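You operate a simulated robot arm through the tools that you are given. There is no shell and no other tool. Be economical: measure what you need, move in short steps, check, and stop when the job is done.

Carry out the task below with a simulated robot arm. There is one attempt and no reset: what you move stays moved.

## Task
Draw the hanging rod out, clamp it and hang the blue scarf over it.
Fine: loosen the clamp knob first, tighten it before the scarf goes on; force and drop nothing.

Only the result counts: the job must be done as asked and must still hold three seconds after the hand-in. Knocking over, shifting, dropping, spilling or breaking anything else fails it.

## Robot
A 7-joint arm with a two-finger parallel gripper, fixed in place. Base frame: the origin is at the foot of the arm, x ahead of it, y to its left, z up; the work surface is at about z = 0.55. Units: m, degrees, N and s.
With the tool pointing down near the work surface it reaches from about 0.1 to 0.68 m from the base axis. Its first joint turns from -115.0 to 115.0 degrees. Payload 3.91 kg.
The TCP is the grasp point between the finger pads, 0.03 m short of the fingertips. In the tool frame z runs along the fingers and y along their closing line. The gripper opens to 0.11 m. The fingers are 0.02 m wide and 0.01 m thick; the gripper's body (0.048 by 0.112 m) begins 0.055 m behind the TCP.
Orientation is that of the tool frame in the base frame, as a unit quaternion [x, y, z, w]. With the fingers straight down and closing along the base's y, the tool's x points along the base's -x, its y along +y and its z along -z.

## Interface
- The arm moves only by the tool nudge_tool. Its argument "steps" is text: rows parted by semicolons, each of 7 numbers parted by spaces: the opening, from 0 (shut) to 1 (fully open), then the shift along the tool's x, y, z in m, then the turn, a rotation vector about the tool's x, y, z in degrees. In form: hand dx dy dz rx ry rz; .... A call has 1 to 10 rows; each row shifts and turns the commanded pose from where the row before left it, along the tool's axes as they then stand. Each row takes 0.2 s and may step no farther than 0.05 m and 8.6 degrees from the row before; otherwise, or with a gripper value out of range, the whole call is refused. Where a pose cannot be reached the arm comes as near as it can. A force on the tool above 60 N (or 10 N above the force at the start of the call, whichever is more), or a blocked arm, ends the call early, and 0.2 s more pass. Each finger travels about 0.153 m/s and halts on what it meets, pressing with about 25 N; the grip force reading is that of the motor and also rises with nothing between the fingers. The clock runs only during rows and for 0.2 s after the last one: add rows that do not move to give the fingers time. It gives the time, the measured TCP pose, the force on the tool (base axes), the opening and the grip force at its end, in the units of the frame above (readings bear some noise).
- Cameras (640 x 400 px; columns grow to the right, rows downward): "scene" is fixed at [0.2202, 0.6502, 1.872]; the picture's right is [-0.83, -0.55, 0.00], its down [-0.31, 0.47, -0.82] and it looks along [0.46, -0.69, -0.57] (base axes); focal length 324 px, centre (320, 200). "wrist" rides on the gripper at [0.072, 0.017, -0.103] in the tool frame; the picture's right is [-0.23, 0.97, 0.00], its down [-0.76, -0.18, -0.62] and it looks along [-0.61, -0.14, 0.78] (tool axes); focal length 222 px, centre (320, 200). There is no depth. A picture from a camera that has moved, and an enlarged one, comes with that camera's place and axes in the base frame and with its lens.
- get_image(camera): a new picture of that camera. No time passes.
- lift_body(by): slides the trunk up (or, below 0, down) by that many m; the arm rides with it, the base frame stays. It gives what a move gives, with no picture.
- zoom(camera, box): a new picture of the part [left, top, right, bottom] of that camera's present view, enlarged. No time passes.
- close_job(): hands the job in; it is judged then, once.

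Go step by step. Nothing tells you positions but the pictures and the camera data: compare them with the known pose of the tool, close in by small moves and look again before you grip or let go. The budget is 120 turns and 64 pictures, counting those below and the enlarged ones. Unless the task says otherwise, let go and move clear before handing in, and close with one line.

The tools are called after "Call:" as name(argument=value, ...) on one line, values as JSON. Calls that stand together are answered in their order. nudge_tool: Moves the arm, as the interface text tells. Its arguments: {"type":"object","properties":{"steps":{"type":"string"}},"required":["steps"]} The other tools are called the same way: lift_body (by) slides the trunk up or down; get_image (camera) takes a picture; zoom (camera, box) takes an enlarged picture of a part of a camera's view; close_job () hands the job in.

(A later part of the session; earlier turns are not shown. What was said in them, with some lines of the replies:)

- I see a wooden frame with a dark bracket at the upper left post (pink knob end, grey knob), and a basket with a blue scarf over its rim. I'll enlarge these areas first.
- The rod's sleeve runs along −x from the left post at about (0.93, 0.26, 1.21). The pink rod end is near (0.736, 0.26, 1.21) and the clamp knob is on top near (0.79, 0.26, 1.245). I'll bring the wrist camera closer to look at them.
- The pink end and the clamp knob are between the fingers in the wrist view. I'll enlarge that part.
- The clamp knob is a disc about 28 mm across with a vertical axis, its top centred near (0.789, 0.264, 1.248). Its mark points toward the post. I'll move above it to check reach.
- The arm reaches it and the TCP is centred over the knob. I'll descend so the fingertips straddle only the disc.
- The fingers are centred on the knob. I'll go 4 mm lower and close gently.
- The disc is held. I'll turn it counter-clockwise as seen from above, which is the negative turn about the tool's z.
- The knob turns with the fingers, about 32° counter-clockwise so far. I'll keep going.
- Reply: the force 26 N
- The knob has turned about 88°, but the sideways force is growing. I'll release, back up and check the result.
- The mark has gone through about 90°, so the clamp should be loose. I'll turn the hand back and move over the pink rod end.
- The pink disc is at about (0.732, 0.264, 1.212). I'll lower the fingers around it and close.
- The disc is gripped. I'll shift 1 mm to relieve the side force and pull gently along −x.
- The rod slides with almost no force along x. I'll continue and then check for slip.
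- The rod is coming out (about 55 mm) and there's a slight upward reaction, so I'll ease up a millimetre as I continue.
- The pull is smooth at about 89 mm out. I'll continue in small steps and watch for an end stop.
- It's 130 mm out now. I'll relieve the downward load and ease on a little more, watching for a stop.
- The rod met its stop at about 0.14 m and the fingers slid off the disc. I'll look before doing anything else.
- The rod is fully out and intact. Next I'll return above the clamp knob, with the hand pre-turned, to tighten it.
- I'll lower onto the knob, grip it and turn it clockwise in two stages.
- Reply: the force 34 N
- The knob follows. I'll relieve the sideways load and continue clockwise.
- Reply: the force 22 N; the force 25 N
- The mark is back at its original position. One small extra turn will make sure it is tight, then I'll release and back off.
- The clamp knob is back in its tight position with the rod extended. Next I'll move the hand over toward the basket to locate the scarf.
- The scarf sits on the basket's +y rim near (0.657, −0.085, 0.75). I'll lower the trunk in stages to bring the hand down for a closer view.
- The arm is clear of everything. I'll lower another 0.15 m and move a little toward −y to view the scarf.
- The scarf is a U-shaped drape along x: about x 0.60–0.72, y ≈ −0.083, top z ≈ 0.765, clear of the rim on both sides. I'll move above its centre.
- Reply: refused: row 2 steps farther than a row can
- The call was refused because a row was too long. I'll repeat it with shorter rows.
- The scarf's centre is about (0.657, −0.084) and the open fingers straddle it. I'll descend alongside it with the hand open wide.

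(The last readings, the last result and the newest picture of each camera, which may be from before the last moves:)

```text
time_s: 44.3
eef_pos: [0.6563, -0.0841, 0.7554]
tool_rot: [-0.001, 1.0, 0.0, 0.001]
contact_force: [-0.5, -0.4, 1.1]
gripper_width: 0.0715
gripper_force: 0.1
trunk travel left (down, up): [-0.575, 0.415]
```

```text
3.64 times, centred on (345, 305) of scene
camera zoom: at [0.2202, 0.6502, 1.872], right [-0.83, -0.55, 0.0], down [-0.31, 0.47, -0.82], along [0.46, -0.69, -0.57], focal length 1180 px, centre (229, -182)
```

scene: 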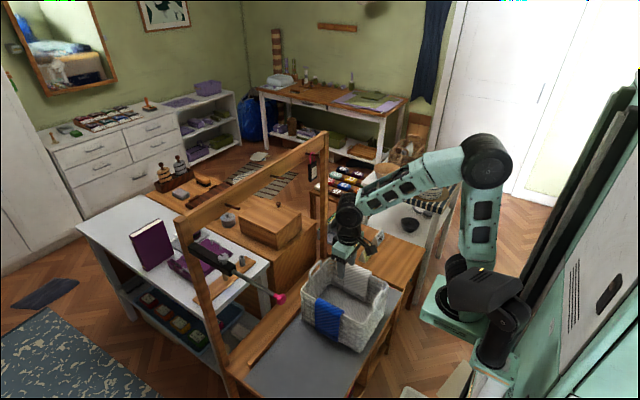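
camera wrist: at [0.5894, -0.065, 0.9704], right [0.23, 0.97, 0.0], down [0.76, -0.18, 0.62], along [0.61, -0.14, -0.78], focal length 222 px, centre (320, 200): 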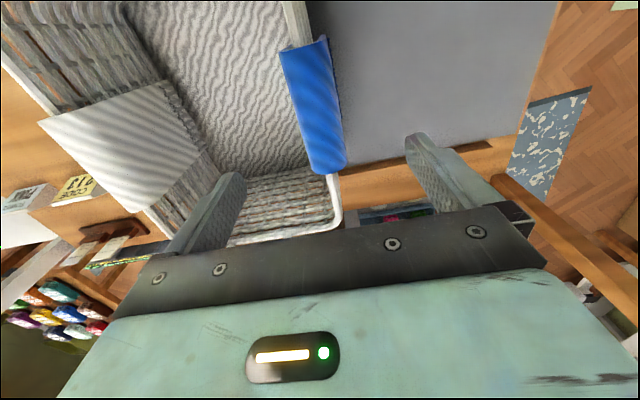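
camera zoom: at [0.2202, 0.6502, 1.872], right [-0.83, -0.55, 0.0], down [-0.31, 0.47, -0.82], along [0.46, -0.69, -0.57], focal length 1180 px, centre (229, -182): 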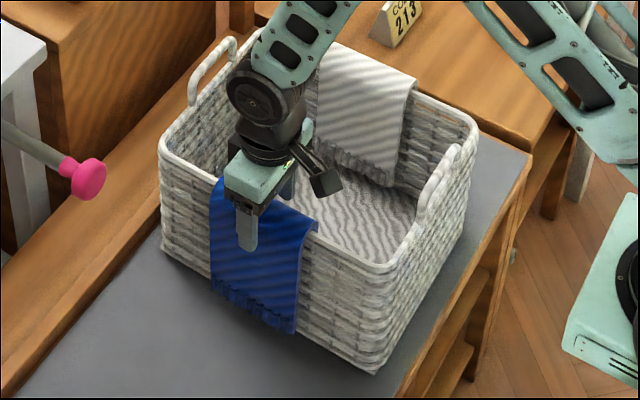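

The fingers flank the drape evenly. I'll close slowly and watch where they stop.

Call:
nudge_tool(steps="0.55 0 0 0 0 0 0; 0.48 0 0 0 0 0 0; 0.44 0 0 0 0 0 0; 0.4 0 0 0 0 0 0; 0.37 0 0 0 0 0 0; 0.34 0 0 0 0 0 0; 0.34 0 0 0 0 0 0")

Call:
zoom(camera="wrist", box=[200, 0, 440, 220])

```text
time_s: 45.9
eef_pos: [0.6541, -0.0841, 0.7565]
tool_rot: [0.0, 1.0, 0.0, 0.0]
contact_force: [0.7, 0.2, 1.5]
gripper_width: 0.0442
gripper_force: 25.1
trunk travel left (down, up): [-0.575, 0.415]
```

```text
1.82 times, centred on (320, 110) of wrist
camera zoom: at [0.5836, -0.0685, 0.859], right [0.23, 0.97, 0.0], down [0.76, -0.18, 0.62], along [0.61, -0.14, -0.78], focal length 404 px, centre (320, 364)
```

zoom: 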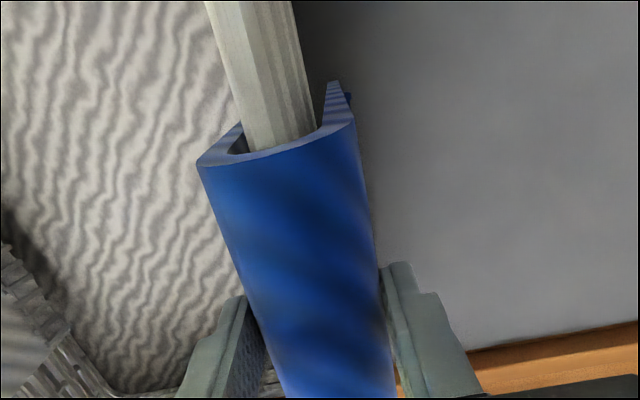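

The fingers stopped at 44 mm on a stiff drape, clear of the rim. I'll grip fully and lift a little to check.

Call:
nudge_tool(steps="0.25 0 0 0 0 0 0; 0.25 0 0 0 0 0 0; 0.25 0 0 -0.01 0 0 0; 0.25 0 0 -0.02 0 0 0; 0.25 0 0 -0.02 0 0 0; 0.25 0 0 0 0 0 0")

Call:
zoom(camera="scene", box=[280, 230, 400, 360])

```text
time_s: 47.3
eef_pos: [0.6575, -0.0824, 0.8065]
tool_rot: [-0.001, 1.0, 0.0, 0.001]
contact_force: [0.8, -0.5, -0.7]
gripper_width: 0.044
gripper_force: 25.3
trunk travel left (down, up): [-0.575, 0.415]
```

```text
3.08 times, centred on (340, 295) of scene
camera zoom: at [0.2202, 0.6502, 1.872], right [-0.83, -0.55, 0.0], down [-0.31, 0.47, -0.82], along [0.46, -0.69, -0.57], focal length 998 px, centre (258, -92)
```

zoom: 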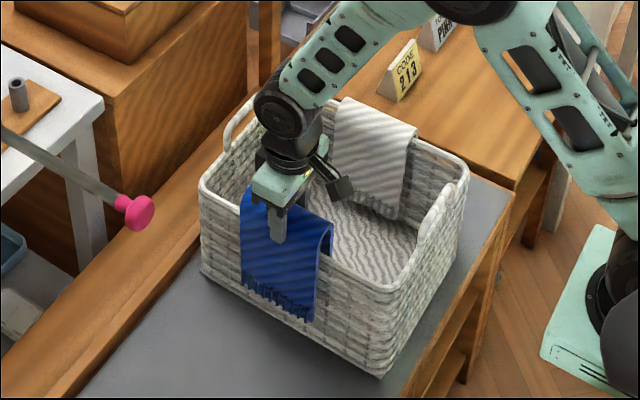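

The scarf lifted cleanly and the basket did not move. I'll raise the trunk to carry it up.

Call:
lift_body(by=0.35)

Call:
nudge_tool(steps="0.25 0 0 -0.03 0 0 0; 0.25 0 0 -0.04 0 0 0; 0.25 0 0 -0.04 0 0 0; 0.25 0 0 -0.04 0 0 0; 0.25 0 0 -0.04 0 0 0; 0.25 0 0 -0.04 0 0 0; 0.25 0 0 -0.02 0 0 0; 0.25 0 0 0 0 0 0")

Call:
get_image(camera="scene")

```text
time_s: 50.7
eef_pos: [0.658, -0.0826, 1.1564]
tool_rot: [0.0, 1.0, 0.0, 0.0]
contact_force: [-1.3, -0.7, -1.3]
gripper_width: 0.0443
gripper_force: 24.5
trunk travel left (down, up): [-0.925, 0.065]
```

```text
time_s: 52.5
eef_pos: [0.6589, -0.0786, 1.4051]
tool_rot: [-0.001, 1.0, 0.0, 0.0]
contact_force: [-0.5, 0.4, -1.6]
gripper_width: 0.0443
gripper_force: 25.0
trunk travel left (down, up): [-0.925, 0.065]
```

```text
20 pictures are left
```

scene: 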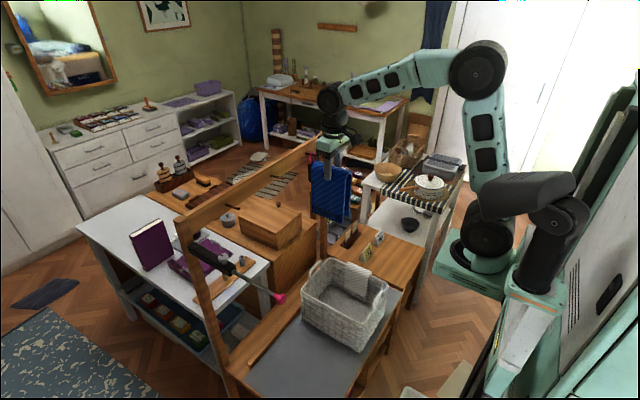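

The scarf is aloft and level. I'll move to just short of the rod and compare the scarf's lower edge with the rod's height.

Call:
nudge_tool(steps="0.25 -0.01 0.03 0 0 0 0; 0.25 -0.01 0.04 0 0 0 0; 0.25 -0.01 0.04 0 0 0 0; 0.25 0 0.04 0 0 0 0; 0.25 0 0.04 0 0 0 0; 0.25 0 0.02 0 0 0 0; 0.25 0 0 0 0 0 0")

Call:
zoom(camera="scene", box=[200, 130, 380, 310])

Call:
zoom(camera="wrist", box=[200, 0, 520, 220])

```text
time_s: 54.1
eef_pos: [0.6856, 0.1303, 1.4051]
tool_rot: [-0.001, 1.0, 0.0, 0.0]
contact_force: [-1.1, 0.1, -1.0]
gripper_width: 0.0442
gripper_force: 24.5
trunk travel left (down, up): [-0.925, 0.065]
```

```text
2.22 times, centred on (290, 220) of scene
camera zoom: at [0.2202, 0.6502, 1.872], right [-0.83, -0.55, 0.0], down [-0.31, 0.47, -0.82], along [0.46, -0.69, -0.57], focal length 721 px, centre (387, 156)
```

zoom: 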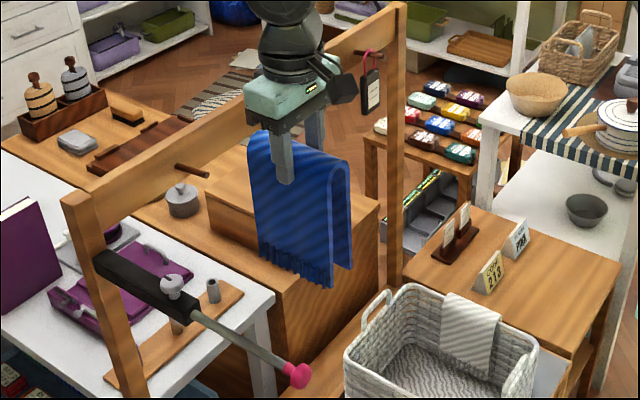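

```text
1.82 times, centred on (360, 110) of wrist
camera zoom: at [0.6148, 0.1458, 1.5075], right [0.23, 0.97, 0.0], down [0.76, -0.18, 0.62], along [0.61, -0.14, -0.78], focal length 404 px, centre (247, 364)
```

zoom: 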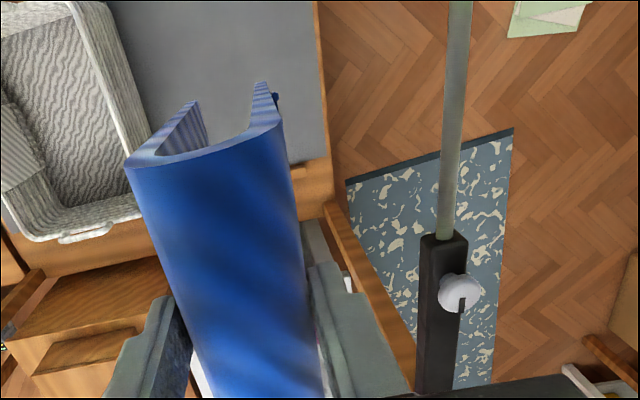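

The flap's lower edge is at about 1.237 and the rod's top at about 1.22. I'll rise 25 mm more, then move over the rod at y = 0.265.

Call:
nudge_tool(steps="0.25 0 0 -0.025 0 0 0; 0.25 -0.0015 0.03 0 0 0 0; 0.25 -0.002 0.035 0 0 0 0; 0.25 0 0.035 0 0 0 0; 0.25 0 0.0347 0 0 0 0; 0.25 0 0 0 0 0 0; 0.25 0 0 0 0 0 0")

Call:
zoom(camera="scene", box=[180, 150, 340, 310])

Call:
zoom(camera="wrist", box=[200, 0, 440, 220])

```text
time_s: 55.7
eef_pos: [0.6905, 0.263, 1.4294]
tool_rot: [-0.001, 1.0, 0.0, 0.0]
contact_force: [-0.5, 0.0, -0.9]
gripper_width: 0.0444
gripper_force: 25.6
trunk travel left (down, up): [-0.925, 0.065]
```

```text
2.50 times, centred on (260, 230) of scene
camera zoom: at [0.2202, 0.6502, 1.872], right [-0.83, -0.55, 0.0], down [-0.31, 0.47, -0.82], along [0.46, -0.69, -0.57], focal length 811 px, centre (470, 125)
```

zoom: 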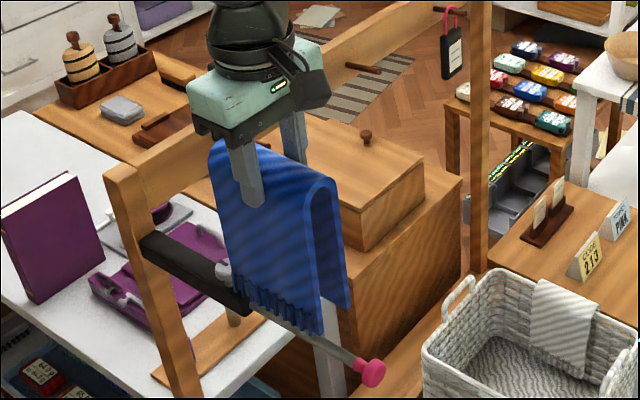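

```text
1.82 times, centred on (320, 110) of wrist
camera zoom: at [0.6187, 0.2788, 1.5333], right [0.23, 0.97, 0.0], down [0.76, -0.18, 0.62], along [0.61, -0.14, -0.78], focal length 404 px, centre (320, 364)
```

zoom: 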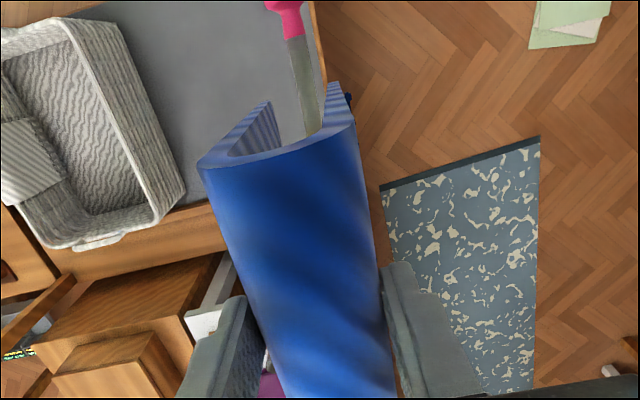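

The rod lies inside the drape's opening. I'll lower halfway and check.

Call:
nudge_tool(steps="0.25 0 0.0015 0.02 0 0 0; 0.25 0 0 0.02 0 0 0; 0.25 0 0 0.02 0 0 0; 0.25 0 0 0.02 0 0 0; 0.25 0 0 0.02 0 0 0; 0.25 0 0 0 0 0 0")

Call:
zoom(camera="scene", box=[180, 180, 320, 320])

Call:
zoom(camera="wrist", box=[200, 0, 440, 220])

```text
time_s: 57.1
eef_pos: [0.6916, 0.2645, 1.332]
tool_rot: [-0.001, 1.0, 0.0, 0.001]
contact_force: [0.0, -0.6, -1.0]
gripper_width: 0.0443
gripper_force: 24.4
trunk travel left (down, up): [-0.925, 0.065]
```

```text
2.86 times, centred on (250, 250) of scene
camera zoom: at [0.2202, 0.6502, 1.872], right [-0.83, -0.55, 0.0], down [-0.31, 0.47, -0.82], along [0.46, -0.69, -0.57], focal length 927 px, centre (520, 57)
```

zoom: 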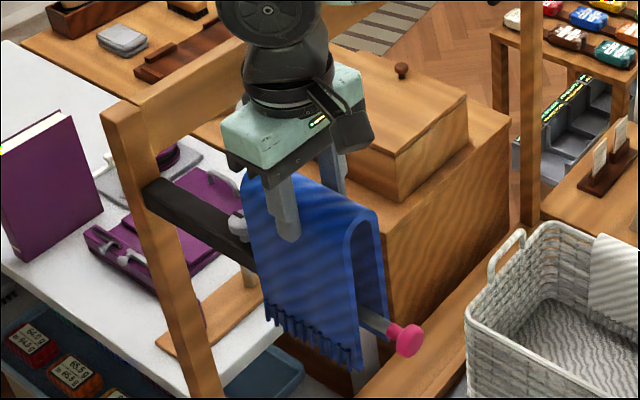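

```text
1.82 times, centred on (320, 110) of wrist
camera zoom: at [0.6187, 0.2796, 1.4353], right [0.23, 0.97, 0.0], down [0.76, -0.18, 0.62], along [0.61, -0.14, -0.78], focal length 404 px, centre (320, 364)
```

zoom: 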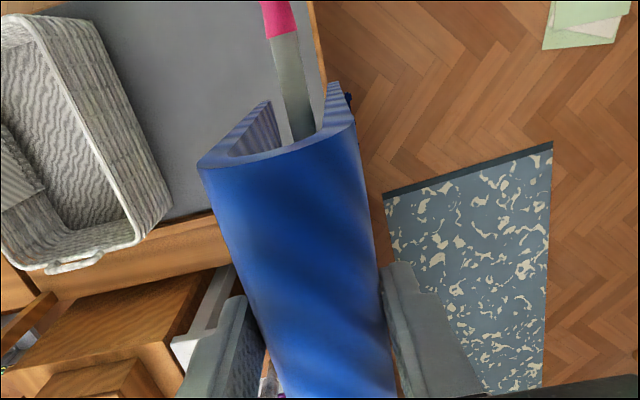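

The rod is between the two flaps. I'll keep lowering, then take small steps until the scarf rests on the rod.

Call:
nudge_tool(steps="0.25 0.001 0 0.02 0 0 0; 0.25 0 0 0.02 0 0 0; 0.25 0 0 0.02 0 0 0; 0.25 0 0 0.02 0 0 0; 0.25 0 0 0.01 0 0 0; 0.25 0 0 0 0 0 0")

Call:
nudge_tool(steps="0.25 0 0 0.006 0 0 0; 0.25 0 0 0.006 0 0 0; 0.25 0 0 0.005 0 0 0; 0.25 0 0 0.004 0 0 0; 0.25 0 0 0 0 0 0")

Call:
zoom(camera="wrist", box=[200, 0, 440, 220])

```text
time_s: 58.5
eef_pos: [0.6902, 0.2641, 1.2424]
tool_rot: [-0.001, 1.0, 0.0, 0.0]
contact_force: [0.5, 0.7, 0.1]
gripper_width: 0.0442
gripper_force: 25.1
trunk travel left (down, up): [-0.925, 0.065]
```

```text
time_s: 59.7
eef_pos: [0.6898, 0.264, 1.2219]
tool_rot: [-0.001, 1.0, 0.0, 0.001]
contact_force: [-0.2, -0.9, 9.4]
gripper_width: 0.0442
gripper_force: 25.5
trunk travel left (down, up): [-0.925, 0.065]
```

```text
1.82 times, centred on (320, 110) of wrist
camera zoom: at [0.618, 0.2793, 1.325], right [0.23, 0.97, 0.0], down [0.76, -0.18, 0.62], along [0.61, -0.14, -0.78], focal length 404 px, centre (320, 364)
```

zoom: 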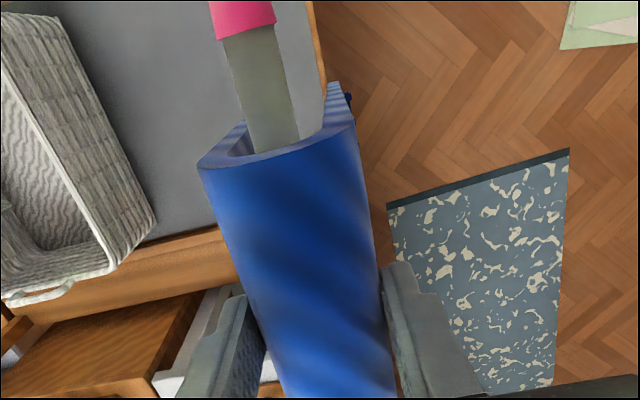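

The scarf now rests on the rod, with about 9 N of contact. I'll ease off slightly and open slowly.

Call:
nudge_tool(steps="0.25 0 0 -0.0007 0 0 0; 0.38 0 0 0 0 0 0; 0.42 0 0 0 0 0 0; 0.5 0 0 0 0 0 0; 0.6 0 0 0 0 0 0; 0.7 0 0 0 0 0 0")

Call:
zoom(camera="wrist", box=[200, 0, 440, 220])

Call:
zoom(camera="scene", box=[180, 200, 320, 340])

```text
time_s: 61.1
eef_pos: [0.6891, 0.2641, 1.2212]
tool_rot: [-0.001, 1.0, -0.001, 0.0]
contact_force: [-0.8, 0.4, 0.0]
gripper_width: 0.077
gripper_force: 0.2
trunk travel left (down, up): [-0.925, 0.065]
```

```text
1.82 times, centred on (320, 110) of wrist
camera zoom: at [0.6181, 0.2797, 1.3245], right [0.23, 0.97, 0.0], down [0.76, -0.18, 0.62], along [0.61, -0.14, -0.78], focal length 404 px, centre (320, 364)
```

zoom: 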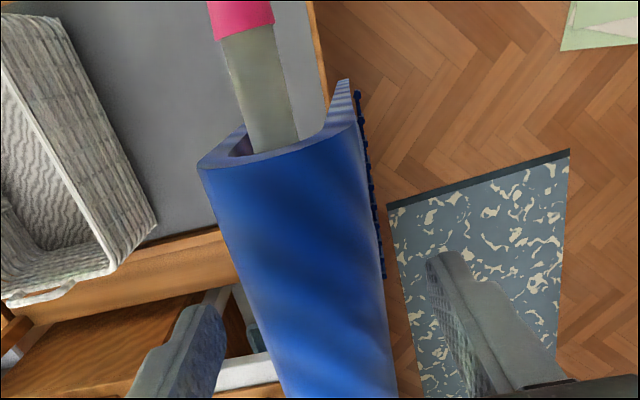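

```text
2.86 times, centred on (250, 270) of scene
camera zoom: at [0.2202, 0.6502, 1.872], right [-0.83, -0.55, 0.0], down [-0.31, 0.47, -0.82], along [0.46, -0.69, -0.57], focal length 927 px, centre (520, 0)
```

zoom: 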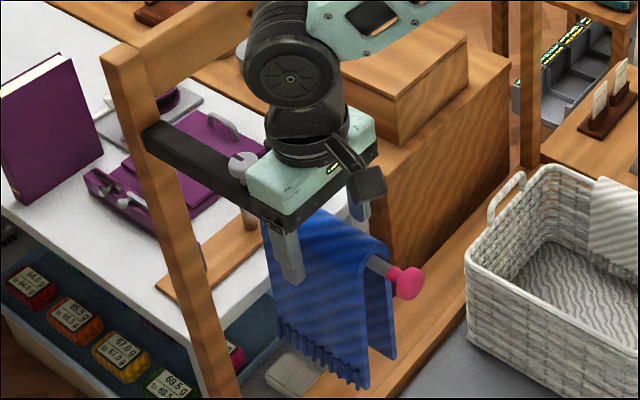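

The scarf hangs on the rod by itself. I'll open wide and lift straight up.

Call:
nudge_tool(steps="0.9 0 0 0 0 0 0; 1 0 0 0 0 0 0; 1 0 0 -0.02 0 0 0; 1 0 0 -0.04 0 0 0; 1 0 0 -0.04 0 0 0; 1 0 0 -0.04 0 0 0; 1 0.04 0 0 0 0 0; 1 0.04 0 0 0 0 0; 1 0.04 0 0 0 0 0; 1 0 0 0 0 0 0")

Call:
zoom(camera="scene", box=[160, 180, 360, 380])

Call:
zoom(camera="wrist", box=[260, 60, 420, 220])

```text
time_s: 63.3
eef_pos: [0.5697, 0.2664, 1.3612]
tool_rot: [-0.001, 1.0, 0.0, 0.0]
contact_force: [-1.0, -0.1, 0.5]
gripper_width: 0.11
gripper_force: 0.1
trunk travel left (down, up): [-0.925, 0.065]
```

```text
2.00 times, centred on (260, 280) of scene
camera zoom: at [0.2202, 0.6502, 1.872], right [-0.83, -0.55, 0.0], down [-0.31, 0.47, -0.82], along [0.46, -0.69, -0.57], focal length 649 px, centre (440, 40)
```

zoom: 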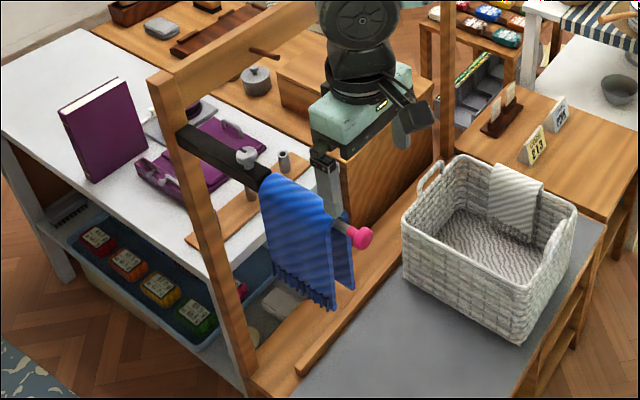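

```text
2.50 times, centred on (340, 140) of wrist
camera zoom: at [0.4972, 0.2824, 1.4633], right [0.23, 0.97, 0.0], down [0.76, -0.18, 0.62], along [0.61, -0.14, -0.78], focal length 555 px, centre (270, 350)
```

zoom: 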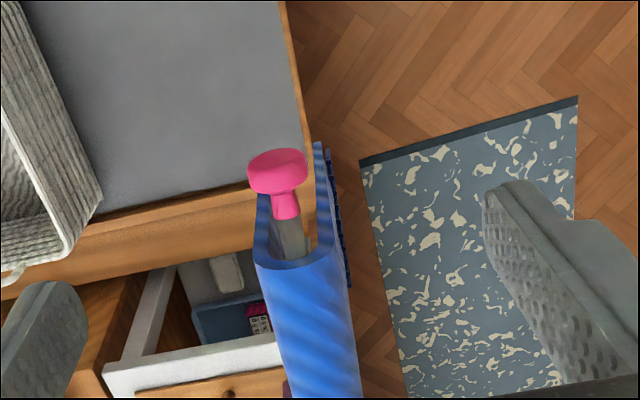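

The scarf hangs on the extended, clamped rod and the hand is clear, so I'm handing in.

Call:
close_job()

```text
The job is handed in.
```

The rod is drawn out to its stop, the clamp is turned back tight, and the blue scarf hangs over the rod; nothing else was moved, though the fingers slid off the pink rod end when it reached the stop.
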